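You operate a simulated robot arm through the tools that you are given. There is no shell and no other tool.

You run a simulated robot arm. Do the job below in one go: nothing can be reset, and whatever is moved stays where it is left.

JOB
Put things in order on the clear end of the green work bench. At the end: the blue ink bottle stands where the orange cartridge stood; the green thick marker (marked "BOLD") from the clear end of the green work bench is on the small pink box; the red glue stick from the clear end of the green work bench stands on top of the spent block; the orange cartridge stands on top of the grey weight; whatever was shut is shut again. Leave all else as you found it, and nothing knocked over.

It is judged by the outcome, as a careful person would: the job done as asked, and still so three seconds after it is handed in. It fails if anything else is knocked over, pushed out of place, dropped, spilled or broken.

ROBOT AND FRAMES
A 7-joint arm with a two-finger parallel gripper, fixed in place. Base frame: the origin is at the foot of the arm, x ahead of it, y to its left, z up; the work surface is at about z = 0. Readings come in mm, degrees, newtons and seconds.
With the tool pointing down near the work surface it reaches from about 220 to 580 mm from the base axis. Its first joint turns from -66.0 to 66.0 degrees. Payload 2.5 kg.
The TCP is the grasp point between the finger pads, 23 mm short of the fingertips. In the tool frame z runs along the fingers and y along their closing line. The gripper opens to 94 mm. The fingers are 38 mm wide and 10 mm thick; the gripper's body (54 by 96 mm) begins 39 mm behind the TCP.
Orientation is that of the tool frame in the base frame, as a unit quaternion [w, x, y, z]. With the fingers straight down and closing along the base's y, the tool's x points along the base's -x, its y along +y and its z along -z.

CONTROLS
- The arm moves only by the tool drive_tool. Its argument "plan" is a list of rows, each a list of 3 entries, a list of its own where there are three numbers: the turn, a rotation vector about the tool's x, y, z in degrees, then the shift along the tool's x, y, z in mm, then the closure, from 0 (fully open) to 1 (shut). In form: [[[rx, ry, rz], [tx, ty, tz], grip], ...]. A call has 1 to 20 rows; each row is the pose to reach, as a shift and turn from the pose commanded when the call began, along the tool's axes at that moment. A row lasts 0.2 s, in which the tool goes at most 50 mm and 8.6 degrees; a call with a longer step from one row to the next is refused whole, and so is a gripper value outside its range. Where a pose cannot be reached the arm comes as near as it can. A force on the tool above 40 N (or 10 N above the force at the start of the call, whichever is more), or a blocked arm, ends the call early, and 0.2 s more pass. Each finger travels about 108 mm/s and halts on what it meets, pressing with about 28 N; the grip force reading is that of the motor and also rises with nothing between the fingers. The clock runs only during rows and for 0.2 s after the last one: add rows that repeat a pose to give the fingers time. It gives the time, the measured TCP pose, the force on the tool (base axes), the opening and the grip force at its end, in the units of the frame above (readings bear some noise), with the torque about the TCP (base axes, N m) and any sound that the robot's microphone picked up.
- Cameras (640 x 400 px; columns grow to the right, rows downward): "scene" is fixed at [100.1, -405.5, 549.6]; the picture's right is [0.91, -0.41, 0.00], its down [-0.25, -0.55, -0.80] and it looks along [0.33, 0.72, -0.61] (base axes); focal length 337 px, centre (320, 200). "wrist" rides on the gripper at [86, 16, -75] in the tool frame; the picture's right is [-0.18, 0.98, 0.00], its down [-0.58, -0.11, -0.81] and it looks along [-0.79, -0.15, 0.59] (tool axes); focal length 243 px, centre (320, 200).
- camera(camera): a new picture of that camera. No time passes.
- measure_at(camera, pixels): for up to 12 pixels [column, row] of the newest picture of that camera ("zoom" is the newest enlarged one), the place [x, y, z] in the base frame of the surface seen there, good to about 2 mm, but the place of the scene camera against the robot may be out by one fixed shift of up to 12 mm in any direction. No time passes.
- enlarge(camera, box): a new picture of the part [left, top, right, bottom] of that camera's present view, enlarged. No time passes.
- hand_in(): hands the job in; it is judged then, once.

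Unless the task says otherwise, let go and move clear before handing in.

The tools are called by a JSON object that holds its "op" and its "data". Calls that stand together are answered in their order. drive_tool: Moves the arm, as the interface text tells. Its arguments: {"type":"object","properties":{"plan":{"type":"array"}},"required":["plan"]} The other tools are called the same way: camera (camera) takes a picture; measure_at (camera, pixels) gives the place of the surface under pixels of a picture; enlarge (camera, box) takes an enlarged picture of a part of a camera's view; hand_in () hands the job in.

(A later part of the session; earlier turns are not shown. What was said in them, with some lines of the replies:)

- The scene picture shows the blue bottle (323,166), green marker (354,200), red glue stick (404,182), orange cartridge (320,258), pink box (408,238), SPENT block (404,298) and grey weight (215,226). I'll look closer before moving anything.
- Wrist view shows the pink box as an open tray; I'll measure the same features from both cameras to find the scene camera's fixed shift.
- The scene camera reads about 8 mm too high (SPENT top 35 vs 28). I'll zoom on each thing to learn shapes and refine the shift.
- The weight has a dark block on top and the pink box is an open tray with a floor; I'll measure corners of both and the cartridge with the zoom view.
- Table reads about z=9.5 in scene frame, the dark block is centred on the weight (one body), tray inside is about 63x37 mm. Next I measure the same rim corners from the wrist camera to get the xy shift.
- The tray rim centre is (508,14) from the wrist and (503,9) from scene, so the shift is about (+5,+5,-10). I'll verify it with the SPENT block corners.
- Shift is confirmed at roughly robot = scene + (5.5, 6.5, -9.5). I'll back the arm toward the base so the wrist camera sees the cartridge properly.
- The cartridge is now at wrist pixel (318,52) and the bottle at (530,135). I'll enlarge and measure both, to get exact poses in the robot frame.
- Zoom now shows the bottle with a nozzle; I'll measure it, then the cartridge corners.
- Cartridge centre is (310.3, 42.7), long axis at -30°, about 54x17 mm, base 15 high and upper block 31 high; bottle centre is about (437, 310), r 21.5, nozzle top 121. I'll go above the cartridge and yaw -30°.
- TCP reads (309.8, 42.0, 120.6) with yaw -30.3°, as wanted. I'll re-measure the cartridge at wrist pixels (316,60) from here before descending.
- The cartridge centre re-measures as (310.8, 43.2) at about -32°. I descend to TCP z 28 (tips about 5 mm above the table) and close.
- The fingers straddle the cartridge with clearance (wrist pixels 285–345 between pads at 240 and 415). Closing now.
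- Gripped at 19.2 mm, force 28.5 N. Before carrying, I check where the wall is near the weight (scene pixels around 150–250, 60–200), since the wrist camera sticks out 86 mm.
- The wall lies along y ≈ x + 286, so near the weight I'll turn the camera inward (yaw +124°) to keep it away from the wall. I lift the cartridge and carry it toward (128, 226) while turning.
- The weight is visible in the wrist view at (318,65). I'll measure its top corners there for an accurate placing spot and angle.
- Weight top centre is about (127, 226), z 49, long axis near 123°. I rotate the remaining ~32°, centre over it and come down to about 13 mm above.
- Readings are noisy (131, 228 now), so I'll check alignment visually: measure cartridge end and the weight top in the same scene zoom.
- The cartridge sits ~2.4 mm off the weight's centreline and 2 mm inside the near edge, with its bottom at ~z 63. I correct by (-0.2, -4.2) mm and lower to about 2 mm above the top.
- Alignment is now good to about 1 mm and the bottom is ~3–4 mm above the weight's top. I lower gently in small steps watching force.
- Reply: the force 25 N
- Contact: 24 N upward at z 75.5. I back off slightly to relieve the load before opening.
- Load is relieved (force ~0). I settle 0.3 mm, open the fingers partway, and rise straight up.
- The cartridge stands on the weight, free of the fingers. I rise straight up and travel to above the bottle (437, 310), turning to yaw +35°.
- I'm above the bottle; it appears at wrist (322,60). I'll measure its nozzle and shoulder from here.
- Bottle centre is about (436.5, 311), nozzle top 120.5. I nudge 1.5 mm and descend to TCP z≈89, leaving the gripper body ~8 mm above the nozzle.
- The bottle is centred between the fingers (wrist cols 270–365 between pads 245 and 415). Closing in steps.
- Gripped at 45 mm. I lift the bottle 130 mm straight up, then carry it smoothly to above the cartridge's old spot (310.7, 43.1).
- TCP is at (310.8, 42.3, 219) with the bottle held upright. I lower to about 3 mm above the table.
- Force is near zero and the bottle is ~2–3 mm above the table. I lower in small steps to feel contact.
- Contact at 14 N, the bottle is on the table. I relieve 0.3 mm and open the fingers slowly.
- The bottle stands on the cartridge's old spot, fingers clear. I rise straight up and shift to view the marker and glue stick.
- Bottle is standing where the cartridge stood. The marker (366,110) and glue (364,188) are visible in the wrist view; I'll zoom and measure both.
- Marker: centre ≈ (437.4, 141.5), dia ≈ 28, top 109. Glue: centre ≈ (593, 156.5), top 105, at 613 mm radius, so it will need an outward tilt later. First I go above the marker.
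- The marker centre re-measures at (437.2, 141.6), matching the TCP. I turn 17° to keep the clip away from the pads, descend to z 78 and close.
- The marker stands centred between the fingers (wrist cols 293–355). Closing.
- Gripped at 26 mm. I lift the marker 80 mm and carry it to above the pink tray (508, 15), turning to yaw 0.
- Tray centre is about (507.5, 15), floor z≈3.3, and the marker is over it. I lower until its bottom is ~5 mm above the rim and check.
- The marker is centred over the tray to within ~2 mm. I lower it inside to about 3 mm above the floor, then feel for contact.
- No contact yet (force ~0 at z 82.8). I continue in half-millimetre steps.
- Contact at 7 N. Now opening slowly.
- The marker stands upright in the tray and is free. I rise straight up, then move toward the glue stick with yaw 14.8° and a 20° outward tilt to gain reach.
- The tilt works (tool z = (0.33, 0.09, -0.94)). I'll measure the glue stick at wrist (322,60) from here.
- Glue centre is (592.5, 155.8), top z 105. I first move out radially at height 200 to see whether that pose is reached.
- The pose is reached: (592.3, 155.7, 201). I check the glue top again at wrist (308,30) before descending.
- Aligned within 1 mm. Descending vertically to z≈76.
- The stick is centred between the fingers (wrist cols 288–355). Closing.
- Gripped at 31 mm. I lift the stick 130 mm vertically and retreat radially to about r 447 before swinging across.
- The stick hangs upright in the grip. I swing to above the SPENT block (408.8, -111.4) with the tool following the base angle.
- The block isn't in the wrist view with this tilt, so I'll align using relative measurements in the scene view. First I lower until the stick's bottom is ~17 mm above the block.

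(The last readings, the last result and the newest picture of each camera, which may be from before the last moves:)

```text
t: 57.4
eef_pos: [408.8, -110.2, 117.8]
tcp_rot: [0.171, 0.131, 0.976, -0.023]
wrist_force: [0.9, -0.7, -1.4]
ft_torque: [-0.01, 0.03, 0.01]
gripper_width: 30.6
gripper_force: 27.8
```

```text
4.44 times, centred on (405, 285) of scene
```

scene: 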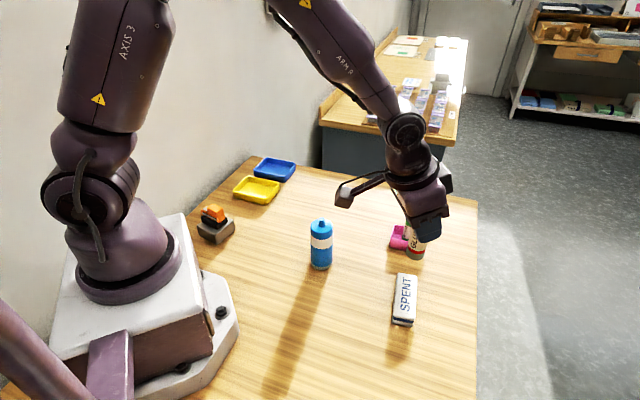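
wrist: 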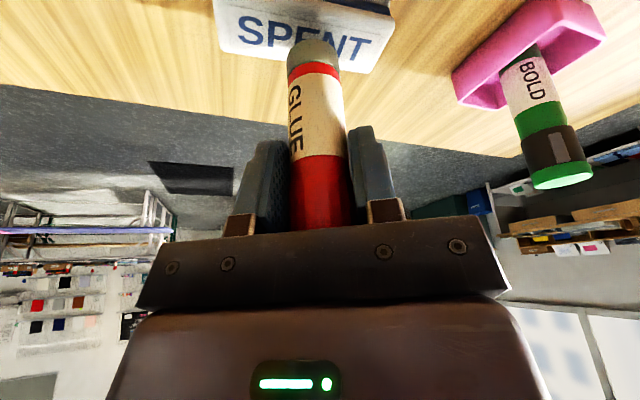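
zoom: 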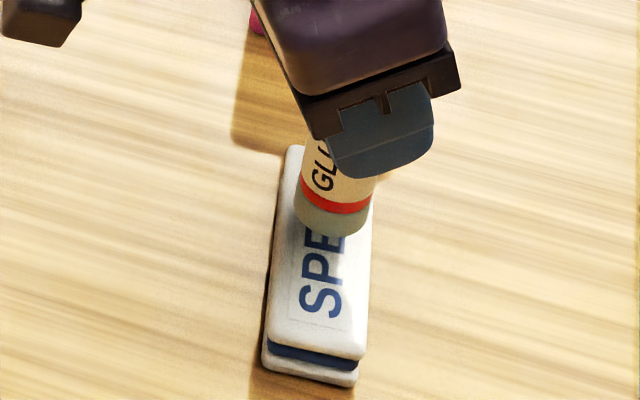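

Now the block is visible in both views. I measure stick bottom and block edges in each.

{"op": "measure_at", "data": {"camera": "zoom", "pixels": [[335, 230], [298, 205], [367, 215], [292, 150], [372, 165], [360, 345], [275, 325], [365, 250], [280, 250]]}}

{"op": "enlarge", "data": {"camera": "wrist", "box": [205, 0, 405, 110]}}

{"op": "measure_at", "data": {"camera": "zoom", "pixels": [[350, 132], [270, 160], [425, 175], [48, 150], [160, 180], [560, 230], [600, 60], [500, 216], [230, 190], [590, 100], [300, 60]]}}

```text
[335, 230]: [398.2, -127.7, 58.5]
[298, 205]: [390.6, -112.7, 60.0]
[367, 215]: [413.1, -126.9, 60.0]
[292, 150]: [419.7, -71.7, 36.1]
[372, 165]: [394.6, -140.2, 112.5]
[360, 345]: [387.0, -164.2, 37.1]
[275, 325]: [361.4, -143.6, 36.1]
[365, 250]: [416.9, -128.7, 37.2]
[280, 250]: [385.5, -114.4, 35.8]
```

```text
3.20 times, centred on (305, 55) of wrist
```

zoom: 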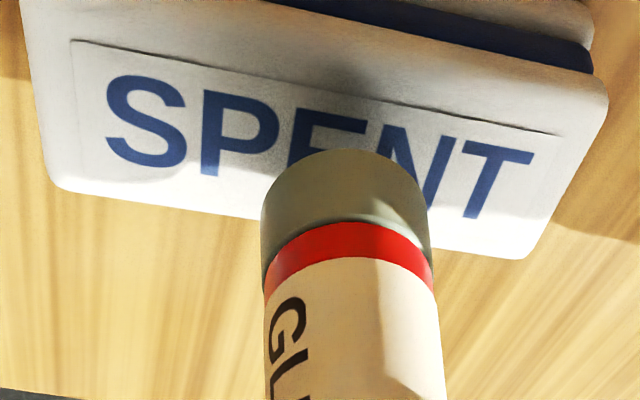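

```text
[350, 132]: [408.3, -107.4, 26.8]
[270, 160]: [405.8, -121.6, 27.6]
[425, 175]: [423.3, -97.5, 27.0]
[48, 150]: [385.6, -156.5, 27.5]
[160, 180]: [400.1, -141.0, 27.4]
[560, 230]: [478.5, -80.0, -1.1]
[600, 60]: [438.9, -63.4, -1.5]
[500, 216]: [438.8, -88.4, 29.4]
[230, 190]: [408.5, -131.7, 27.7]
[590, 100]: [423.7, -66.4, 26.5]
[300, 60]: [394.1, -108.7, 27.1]
```

{"op": "measure_at", "data": {"camera": "zoom", "pixels": [[345, 158], [268, 205], [424, 215], [300, 168], [395, 170], [150, 196], [200, 204], [470, 246], [515, 250], [560, 90], [450, 60], [200, 12]]}}

{"op": "enlarge", "data": {"camera": "scene", "box": [385, 270, 430, 320]}}

```text
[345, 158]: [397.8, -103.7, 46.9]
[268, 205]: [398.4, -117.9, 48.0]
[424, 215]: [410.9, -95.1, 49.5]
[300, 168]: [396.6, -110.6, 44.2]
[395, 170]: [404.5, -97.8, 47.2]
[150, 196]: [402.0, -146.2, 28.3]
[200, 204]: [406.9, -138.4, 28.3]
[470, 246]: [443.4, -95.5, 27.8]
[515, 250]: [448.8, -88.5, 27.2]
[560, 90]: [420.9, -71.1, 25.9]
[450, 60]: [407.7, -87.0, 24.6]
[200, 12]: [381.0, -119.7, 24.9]
```

```text
8.00 times, centred on (408, 295) of scene
```

zoom: 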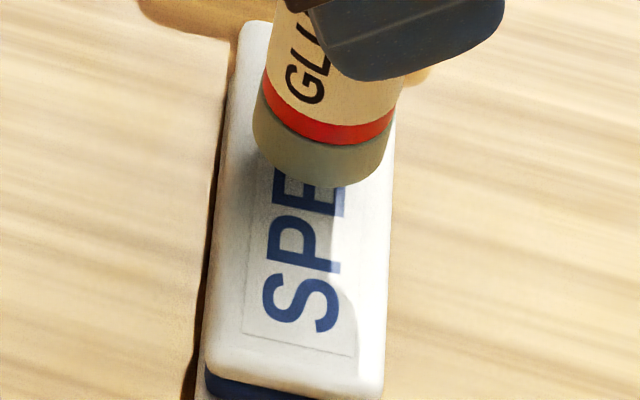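

The stick is centred on the block within about 1.5 mm. I lower 13 mm (to ~4 mm above the top) and re-check.

{"op": "drive_tool", "data": {"plan": [[[0, 0, 0], [2, 0, 5.6], 1], [[0, 0, 0], [3.8, 0, 10.3], 1], [[0, 0, 0], [4.4, 0, 12.2], 1], [[0, 0, 0], [4.4, 0, 12.2], 1]]}}

{"op": "enlarge", "data": {"camera": "wrist", "box": [205, 0, 405, 110]}}

{"op": "enlarge", "data": {"camera": "scene", "box": [370, 240, 440, 330]}}

```text
t: 58.4
eef_pos: [410.6, -110.9, 106.1]
tcp_rot: [0.172, 0.13, 0.976, -0.022]
wrist_force: [0.9, 0.4, -0.6]
ft_torque: [-0.01, -0.02, 0.0]
gripper_width: 30.9
gripper_force: 28.2
```

```text
3.20 times, centred on (305, 55) of wrist
```

zoom: 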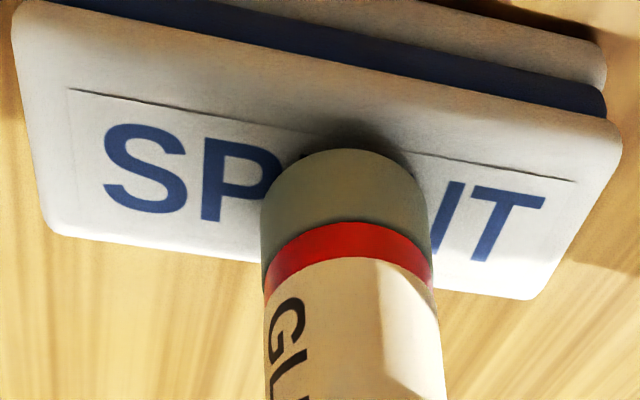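

```text
4.44 times, centred on (405, 285) of scene
```

zoom: 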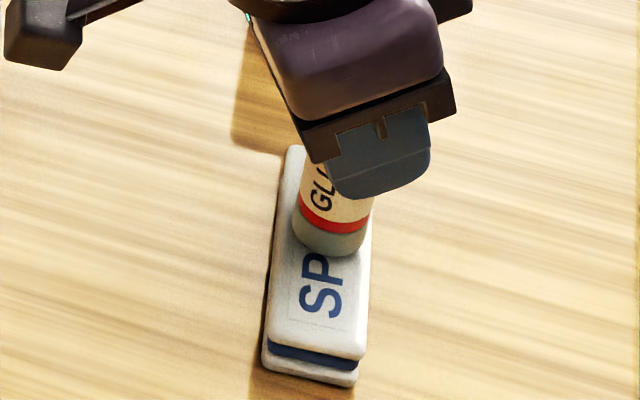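

Alignment looks good in both views (scene zoom: stick cols 292–366 on block cols 279–371). Now small downward steps to contact.

{"op": "drive_tool", "data": {"plan": [[[0, 0, 0], [0.51, 0, 1.41], 1], [[0, 0, 0], [0.86, 0, 2.35], 1], [[0, 0, 0], [0.86, 0, 2.35], 1]]}}

```text
t: 59.2
eef_pos: [409.2, -111.0, 104.1]
tcp_rot: [0.172, 0.13, 0.976, -0.022]
wrist_force: [-0.3, 0.0, -0.2]
ft_torque: [-0.03, -0.01, 0.02]
gripper_width: 30.5
gripper_force: 28.4
```

{"op": "drive_tool", "data": {"plan": [[[0, 0, 0], [0.17, 0, 0.47], 1], [[0, 0, 0], [0.34, 0, 0.94], 1], [[0, 0, 0], [0.34, 0, 0.94], 1]]}}

```text
t: 60.0
eef_pos: [408.4, -110.5, 104.3]
tcp_rot: [0.171, 0.131, 0.976, -0.024]
wrist_force: [0.0, 0.8, -0.7]
ft_torque: [-0.04, 0.01, -0.01]
gripper_width: 30.7
gripper_force: 28.6
```

{"op": "drive_tool", "data": {"plan": [[[0, 0, 0], [0.17, 0, 0.47], 1], [[0, 0, 0], [0.34, 0, 0.94], 1], [[0, 0, 0], [0.34, 0, 0.94], 1]]}}

{"op": "enlarge", "data": {"camera": "wrist", "box": [205, 0, 405, 110]}}

```text
t: 60.8
eef_pos: [409.7, -111.8, 103.1]
tcp_rot: [0.172, 0.13, 0.976, -0.023]
wrist_force: [0.3, -0.2, -0.5]
ft_torque: [-0.03, -0.01, 0.04]
gripper_width: 30.3
gripper_force: 27.7
```

```text
3.20 times, centred on (305, 55) of wrist
```

zoom: 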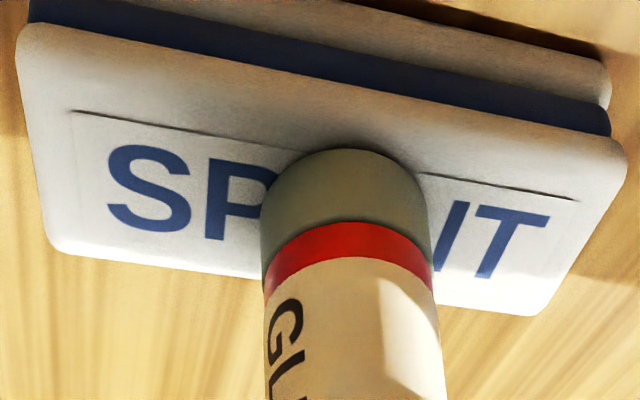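

Still no contact (force ~0). Continuing in half-millimetre steps.

{"op": "drive_tool", "data": {"plan": [[[0, 0, 0], [0.17, 0, 0.47], 1], [[0, 0, 0], [0.34, 0, 0.94], 1], [[0, 0, 0], [0.34, 0, 0.94], 1]]}}

```text
t: 61.6
eef_pos: [409.9, -111.5, 102.3]
tcp_rot: [0.171, 0.132, 0.976, -0.023]
wrist_force: [-0.1, 0.4, 0.7]
ft_torque: [0.0, -0.01, -0.03]
gripper_width: 30.4
gripper_force: 27.9
heard: snap
```

The microphone heard a "snap" with almost no force. I'll look closely at the block, the stick and everything else before doing anything more.

{"op": "enlarge", "data": {"camera": "wrist", "box": [205, 0, 405, 110]}}

{"op": "enlarge", "data": {"camera": "scene", "box": [370, 240, 440, 330]}}

{"op": "camera", "data": {"camera": "scene"}}

{"op": "camera", "data": {"camera": "wrist"}}

```text
3.20 times, centred on (305, 55) of wrist
```

zoom: 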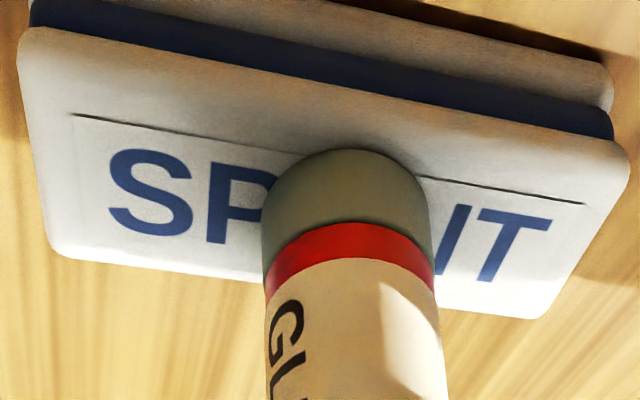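

```text
4.44 times, centred on (405, 285) of scene
```

zoom: 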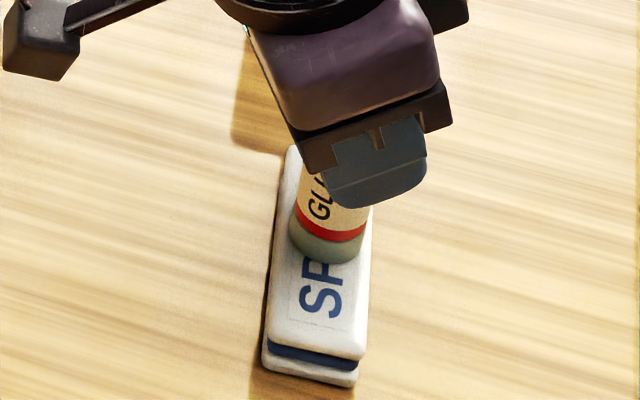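

```text
taken
```

scene: 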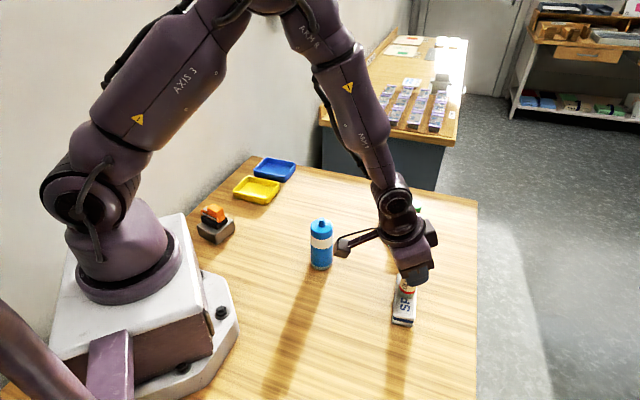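

```text
taken
```

wrist: 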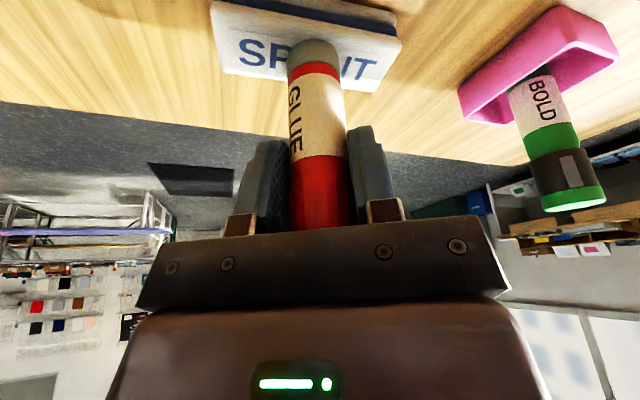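

{"op": "enlarge", "data": {"camera": "wrist", "box": [205, 0, 405, 110]}}

{"op": "measure_at", "data": {"camera": "zoom", "pixels": [[80, 200], [45, 60], [250, 250], [230, 120], [480, 200], [600, 170], [450, 285], [345, 156], [275, 200], [420, 210], [600, 90], [560, 110]]}}

{"op": "enlarge", "data": {"camera": "scene", "box": [185, 150, 345, 280]}}

{"op": "enlarge", "data": {"camera": "scene", "box": [340, 180, 460, 340]}}

```text
3.20 times, centred on (305, 55) of wrist
```

zoom: 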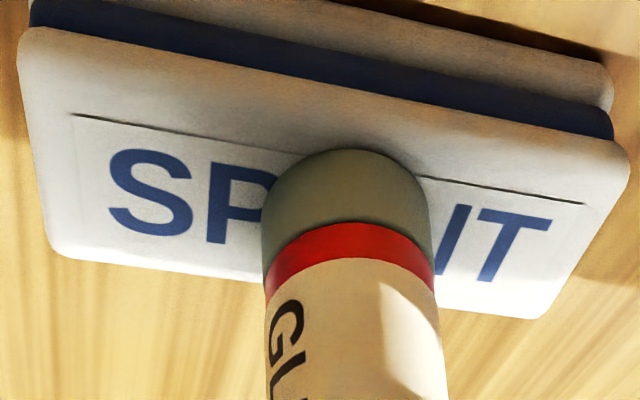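

```text
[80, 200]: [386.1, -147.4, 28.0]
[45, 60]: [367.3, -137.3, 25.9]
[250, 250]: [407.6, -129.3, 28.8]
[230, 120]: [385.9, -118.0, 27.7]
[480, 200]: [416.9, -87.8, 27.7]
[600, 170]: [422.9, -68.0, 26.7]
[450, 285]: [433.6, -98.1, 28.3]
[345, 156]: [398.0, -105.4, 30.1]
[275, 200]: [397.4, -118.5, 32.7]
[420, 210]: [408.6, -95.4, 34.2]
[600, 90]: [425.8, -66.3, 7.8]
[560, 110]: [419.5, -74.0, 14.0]
```

```text
3.08 times, centred on (265, 215) of scene
```

zoom: 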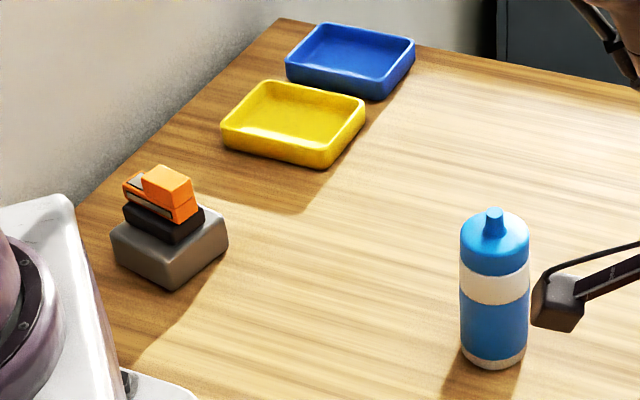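

```text
2.50 times, centred on (400, 260) of scene
```

zoom: 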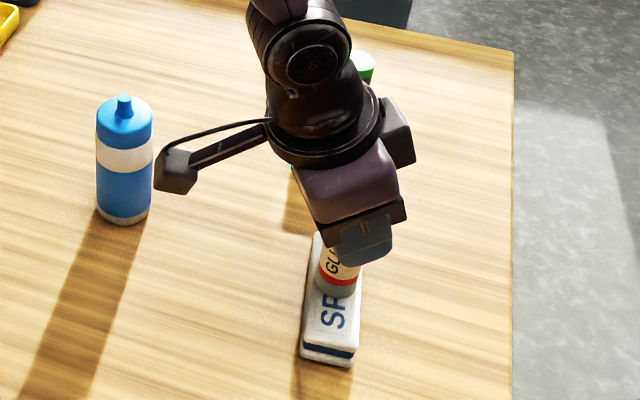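

Everything still looks in place: cartridge on the weight, bottle standing, block level at z≈28 and the stick's rim at about z 30. I continue the last half millimetres with care.

{"op": "drive_tool", "data": {"plan": [[[0, 0, 0], [0.1, 0, 0.28], 1], [[0, 0, 0], [0.17, 0, 0.47], 1], [[0, 0, 0], [0.17, 0, 0.47], 1]]}}

```text
t: 62.4
eef_pos: [410.5, -110.6, 101.4]
tcp_rot: [0.174, 0.13, 0.976, -0.023]
wrist_force: [-1.6, 0.7, 9.3]
ft_torque: [-0.01, 0.03, -0.03]
gripper_width: 30.2
gripper_force: 28.0
```

Contact at 9 N: the stick rests on the block. A quick look for uprightness before opening.

{"op": "enlarge", "data": {"camera": "scene", "box": [380, 255, 430, 325]}}

{"op": "camera", "data": {"camera": "wrist"}}

```text
5.71 times, centred on (405, 290) of scene
```

zoom: 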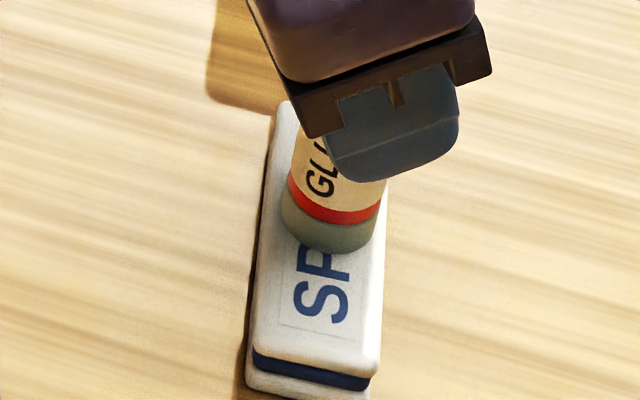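

```text
taken
```

wrist: 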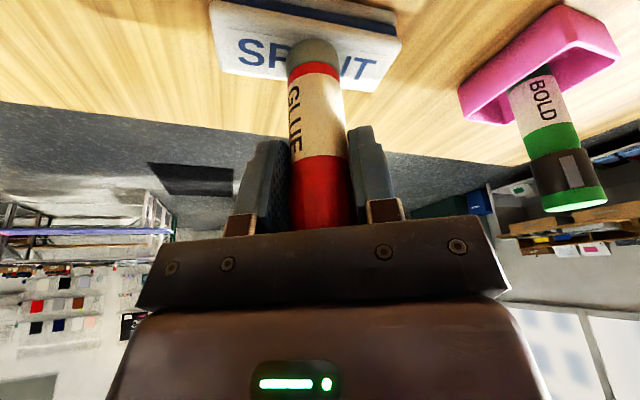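

Upright and centred. I relieve 0.2 mm and open slowly.

{"op": "drive_tool", "data": {"plan": [[[0, 0, 0], [-0.07, 0, -0.19], 1], [[0, 0, 0], [-0.07, 0, -0.19], 0.66], [[0, 0, 0], [-0.07, 0, -0.19], 0.6], [[0, 0, 0], [-0.07, 0, -0.19], 0.45], [[0, 0, 0], [-0.07, 0, -0.19], 0.2], [[0, 0, 0], [-0.07, 0, -0.19], 0], [[0, 0, 0], [-0.07, 0, -0.19], 0]]}}

{"op": "camera", "data": {"camera": "wrist"}}

{"op": "enlarge", "data": {"camera": "scene", "box": [370, 230, 440, 330]}}

```text
t: 64.0
eef_pos: [409.1, -110.5, 102.0]
tcp_rot: [0.171, 0.13, 0.976, -0.023]
wrist_force: [0.2, 0.2, 0.0]
ft_torque: [0.0, 0.0, 0.01]
gripper_width: 94.2
gripper_force: 0.0
```

```text
taken
```

wrist: 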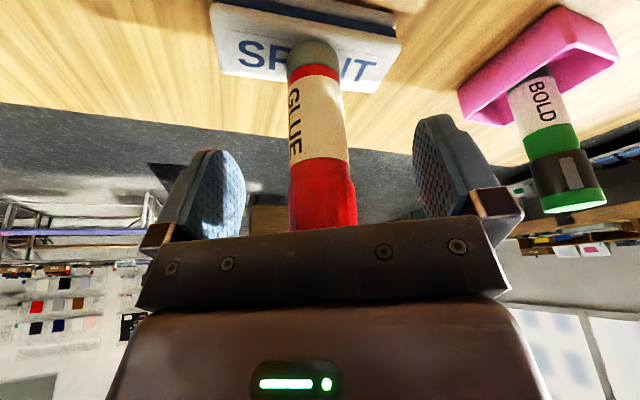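

```text
4.00 times, centred on (405, 280) of scene
```

zoom: 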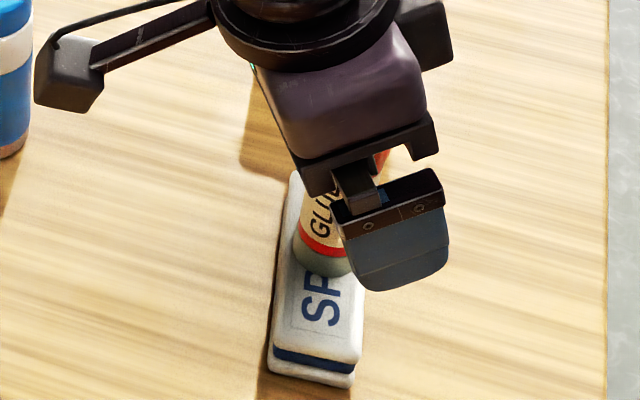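

The stick stands free on the block. I rise straight up and then look at everything.

{"op": "drive_tool", "data": {"plan": [[[0, 0, 0], [-3.4, 0, -9.4], 0], [[0, 0, 0], [-13.7, 0, -37.6], 0], [[0, 0, 0], [-27.4, 0, -75.2], 0], [[0, 0, 0], [-41, 0, -112.8], 0], [[0, 0, 0], [-51.3, 0, -141], 0], [[0, 0, 0], [-51.3, 0, -141], 0]]}}

{"op": "camera", "data": {"camera": "scene"}}

{"op": "camera", "data": {"camera": "wrist"}}

```text
t: 65.4
eef_pos: [408.0, -111.1, 252.9]
tcp_rot: [0.172, 0.13, 0.976, -0.023]
wrist_force: [-0.4, -0.4, -0.1]
ft_torque: [-0.02, 0.0, 0.0]
gripper_width: 94.0
gripper_force: 0.0
```

```text
taken
```

scene: 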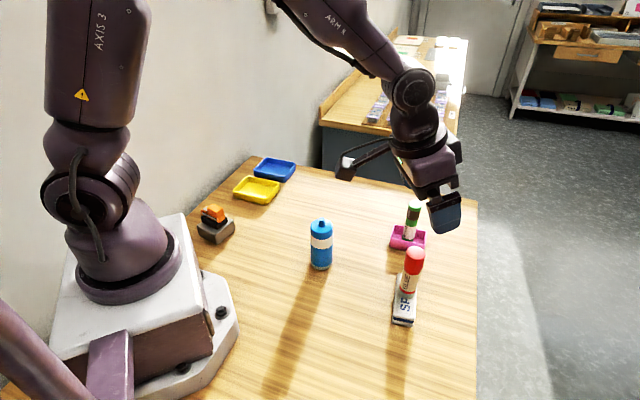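

```text
taken
```

wrist: 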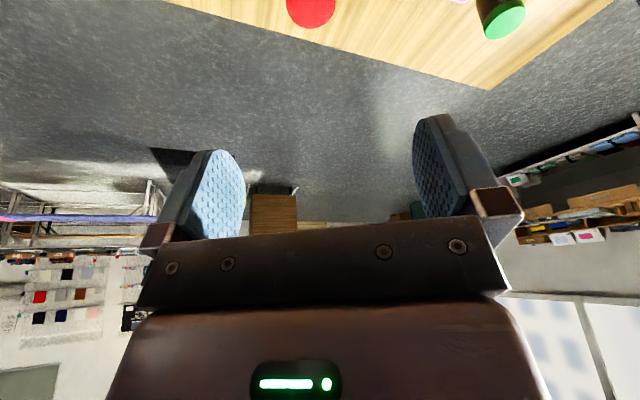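

All four moved items appear standing. I'll zoom on each to make sure, including the weight area because of the snap sound.

{"op": "enlarge", "data": {"camera": "scene", "box": [190, 195, 250, 250]}}

{"op": "enlarge", "data": {"camera": "scene", "box": [370, 190, 450, 330]}}

{"op": "enlarge", "data": {"camera": "scene", "box": [290, 205, 350, 280]}}

```text
7.27 times, centred on (220, 222) of scene
```

zoom: 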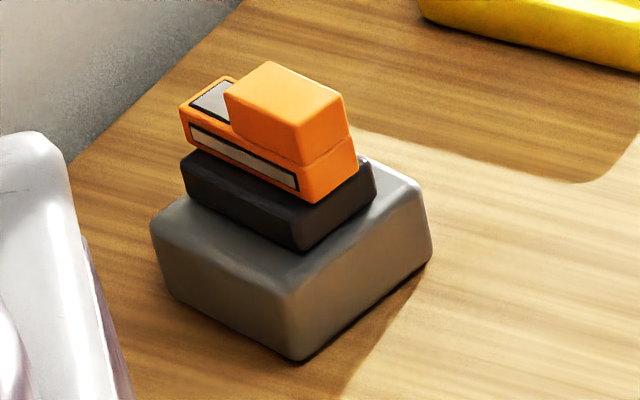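

```text
2.86 times, centred on (410, 260) of scene
```

zoom: 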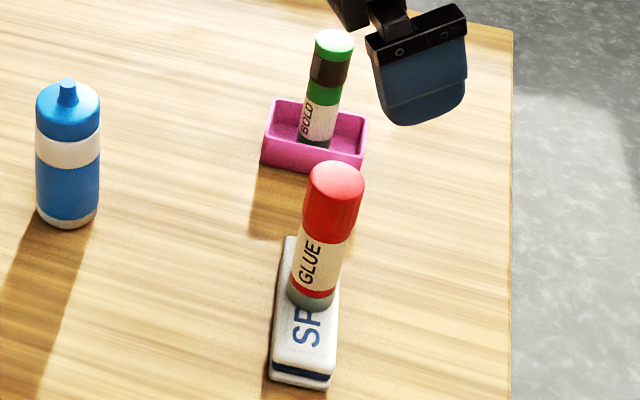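

```text
5.33 times, centred on (320, 242) of scene
```

zoom: 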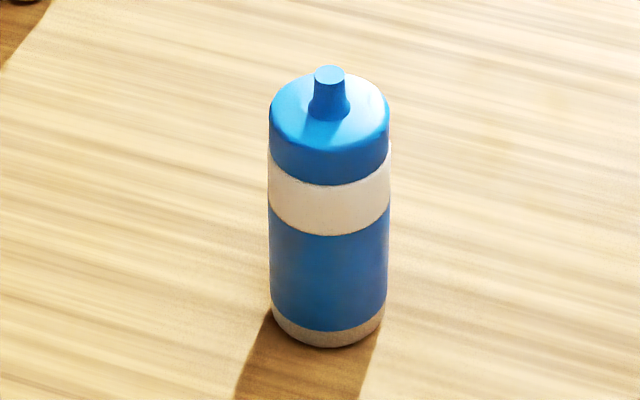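

Everything stands as required. I verify heights and positions of the glue top, marker top, cartridge and the shadows' owners with measurements.

{"op": "enlarge", "data": {"camera": "scene", "box": [370, 190, 450, 330]}}

{"op": "measure_at", "data": {"camera": "zoom", "pixels": [[335, 180], [333, 42], [312, 300], [272, 103], [366, 120], [360, 163], [265, 160], [68, 88], [292, 240], [330, 375], [270, 370], [310, 345]]}}

{"op": "enlarge", "data": {"camera": "scene", "box": [190, 195, 250, 250]}}

{"op": "measure_at", "data": {"camera": "zoom", "pixels": [[270, 68], [342, 98], [300, 155], [232, 95], [285, 110], [210, 100], [310, 200], [188, 140], [160, 225], [285, 290], [418, 185], [305, 358]]}}

```text
2.86 times, centred on (410, 260) of scene
```

zoom: 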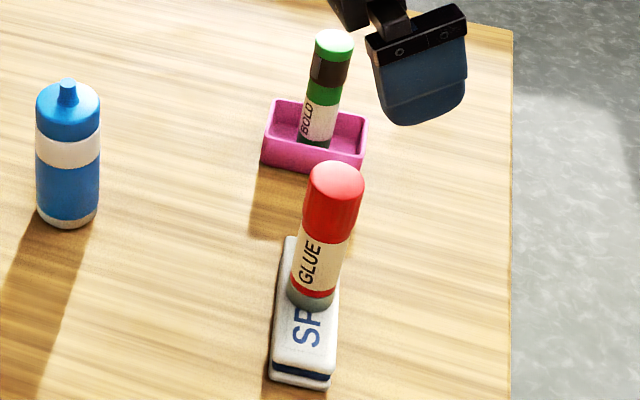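

```text
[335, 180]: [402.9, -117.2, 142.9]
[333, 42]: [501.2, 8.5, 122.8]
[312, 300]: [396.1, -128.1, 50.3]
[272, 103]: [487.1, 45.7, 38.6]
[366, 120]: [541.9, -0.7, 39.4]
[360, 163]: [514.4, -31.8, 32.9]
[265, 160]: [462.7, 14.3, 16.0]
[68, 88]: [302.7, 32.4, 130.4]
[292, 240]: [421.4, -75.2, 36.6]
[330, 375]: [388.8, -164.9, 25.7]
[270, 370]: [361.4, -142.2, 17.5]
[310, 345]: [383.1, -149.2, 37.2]
```

```text
7.27 times, centred on (220, 222) of scene
```

zoom: 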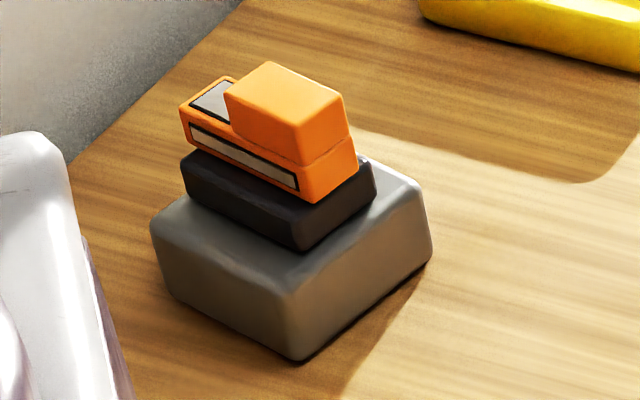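

```text
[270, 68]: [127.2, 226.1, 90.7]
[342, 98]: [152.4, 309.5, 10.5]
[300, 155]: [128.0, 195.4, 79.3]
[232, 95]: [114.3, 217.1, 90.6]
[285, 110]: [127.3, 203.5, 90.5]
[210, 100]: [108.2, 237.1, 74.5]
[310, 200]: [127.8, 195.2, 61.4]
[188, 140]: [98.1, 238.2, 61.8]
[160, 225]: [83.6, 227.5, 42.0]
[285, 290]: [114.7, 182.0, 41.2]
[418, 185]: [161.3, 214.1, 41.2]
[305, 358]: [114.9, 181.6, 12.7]
```

Heights check out: glue top ≈133 (28+105), marker top ≈113, cartridge top ≈81, weight, block and tray not displaced. I move the arm back to its starting pose, clear of everything, for a last look.

{"op": "drive_tool", "data": {"plan": [[[-0.33, 2.49, -1.88], [12.4, 21.3, -4.3], 0], [[-0.66, 4.97, -3.76], [24.9, 42.6, -8.5], 0], [[-0.99, 7.46, -5.64], [37.3, 63.9, -12.8], 0], [[-1.33, 9.94, -7.52], [49.7, 85.2, -17], 0], [[-1.66, 12.43, -9.4], [62.1, 106.4, -21.3], 0], [[-1.99, 14.91, -11.28], [74.6, 127.7, -25.5], 0], [[-2.32, 17.4, -13.16], [87, 149, -29.8], 0], [[-2.65, 19.88, -15.04], [99.4, 170.3, -34], 0], [[-2.65, 19.88, -15.04], [99.4, 170.3, -34], 0]]}}

{"op": "camera", "data": {"camera": "scene"}}

{"op": "camera", "data": {"camera": "wrist"}}

```text
t: 67.4
eef_pos: [352.2, 79.9, 249.4]
tcp_rot: [0.0, 0.0, 1.0, 0.0]
wrist_force: [-0.1, -0.6, 0.2]
ft_torque: [-0.03, -0.01, -0.04]
gripper_width: 94.0
gripper_force: 0.2
```

```text
taken
```

scene: 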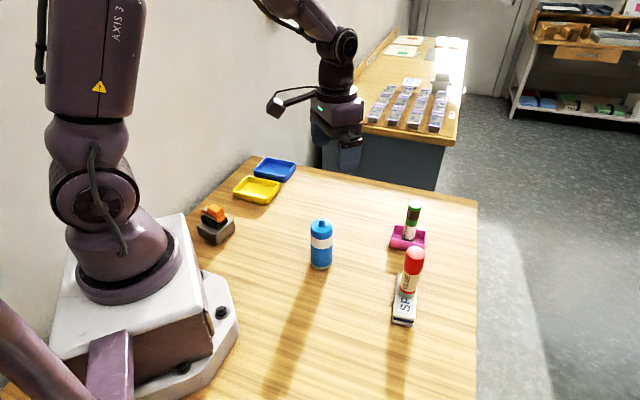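

```text
taken
```

wrist: 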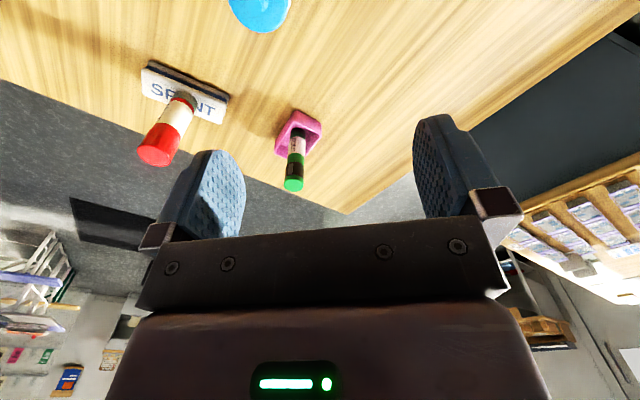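

All items are standing in their places. One last zoomed check of the block, tray and bottle from the wrist camera, compared with the start.

{"op": "enlarge", "data": {"camera": "wrist", "box": [130, 50, 340, 200]}}

{"op": "measure_at", "data": {"camera": "wrist", "pixels": [[258, 5], [235, 5], [285, 5], [258, 28], [152, 72], [150, 93], [220, 118], [224, 98], [283, 150], [297, 112], [320, 128], [155, 155]]}}

```text
2.67 times, centred on (235, 125) of wrist
```

zoom: 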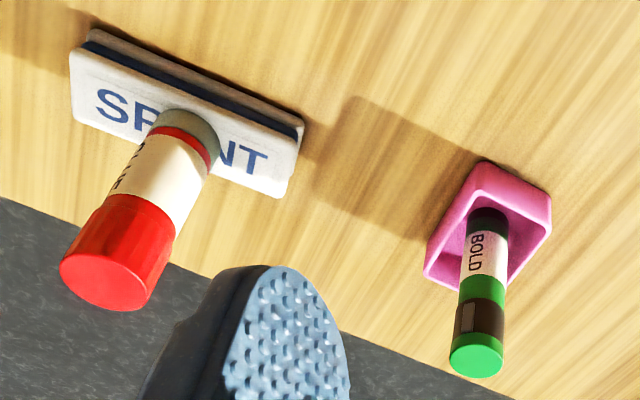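

```text
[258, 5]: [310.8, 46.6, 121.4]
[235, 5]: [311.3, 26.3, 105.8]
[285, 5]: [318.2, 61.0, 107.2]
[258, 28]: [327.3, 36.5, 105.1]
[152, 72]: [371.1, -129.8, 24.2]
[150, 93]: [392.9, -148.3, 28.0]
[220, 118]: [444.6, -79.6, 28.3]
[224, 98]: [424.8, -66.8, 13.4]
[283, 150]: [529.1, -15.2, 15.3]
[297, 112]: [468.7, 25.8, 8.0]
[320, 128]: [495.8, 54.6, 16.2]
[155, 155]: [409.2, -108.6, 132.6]
```

The final measurements agree: the bottle stands at about (310, 44), where the cartridge was. The glue stick is upright on the SPENT block (top z≈133), the marker is upright in the pink box, and the cartridge is on the weight. I couldn't find the source of the "snap", and nothing is visibly open, broken or out of place, so I'm handing in.

{"op": "hand_in", "data": {}}

```text
The job is handed in.
```

I've handed the job in, with all four items where you asked and the arm clear, back at its starting pose:

- **Blue ink bottle:** it stands where the orange cartridge stood, within a few millimetres.
- **Green "BOLD" marker:** it stands upright on the floor of the small pink box, which turned out to be an open tray.
- **Red glue stick:** it stands upright on top of the spent block, centred to within a couple of millimetres.
- **Orange cartridge:** it stands on top of the grey weight. It is slightly longer than the weight's top, so it overhangs by several millimetres at one end.

I saw nothing that was shut at the start, and I opened nothing. The weight, spent block and pink box measured as unmoved. The blue and yellow trays looked untouched.

While I was lowering the glue stick, the microphone picked up a "snap", with almost no force on the tool. I looked closely at the block, the stick and the other items and found no damage or change, but I don't know what caused it.
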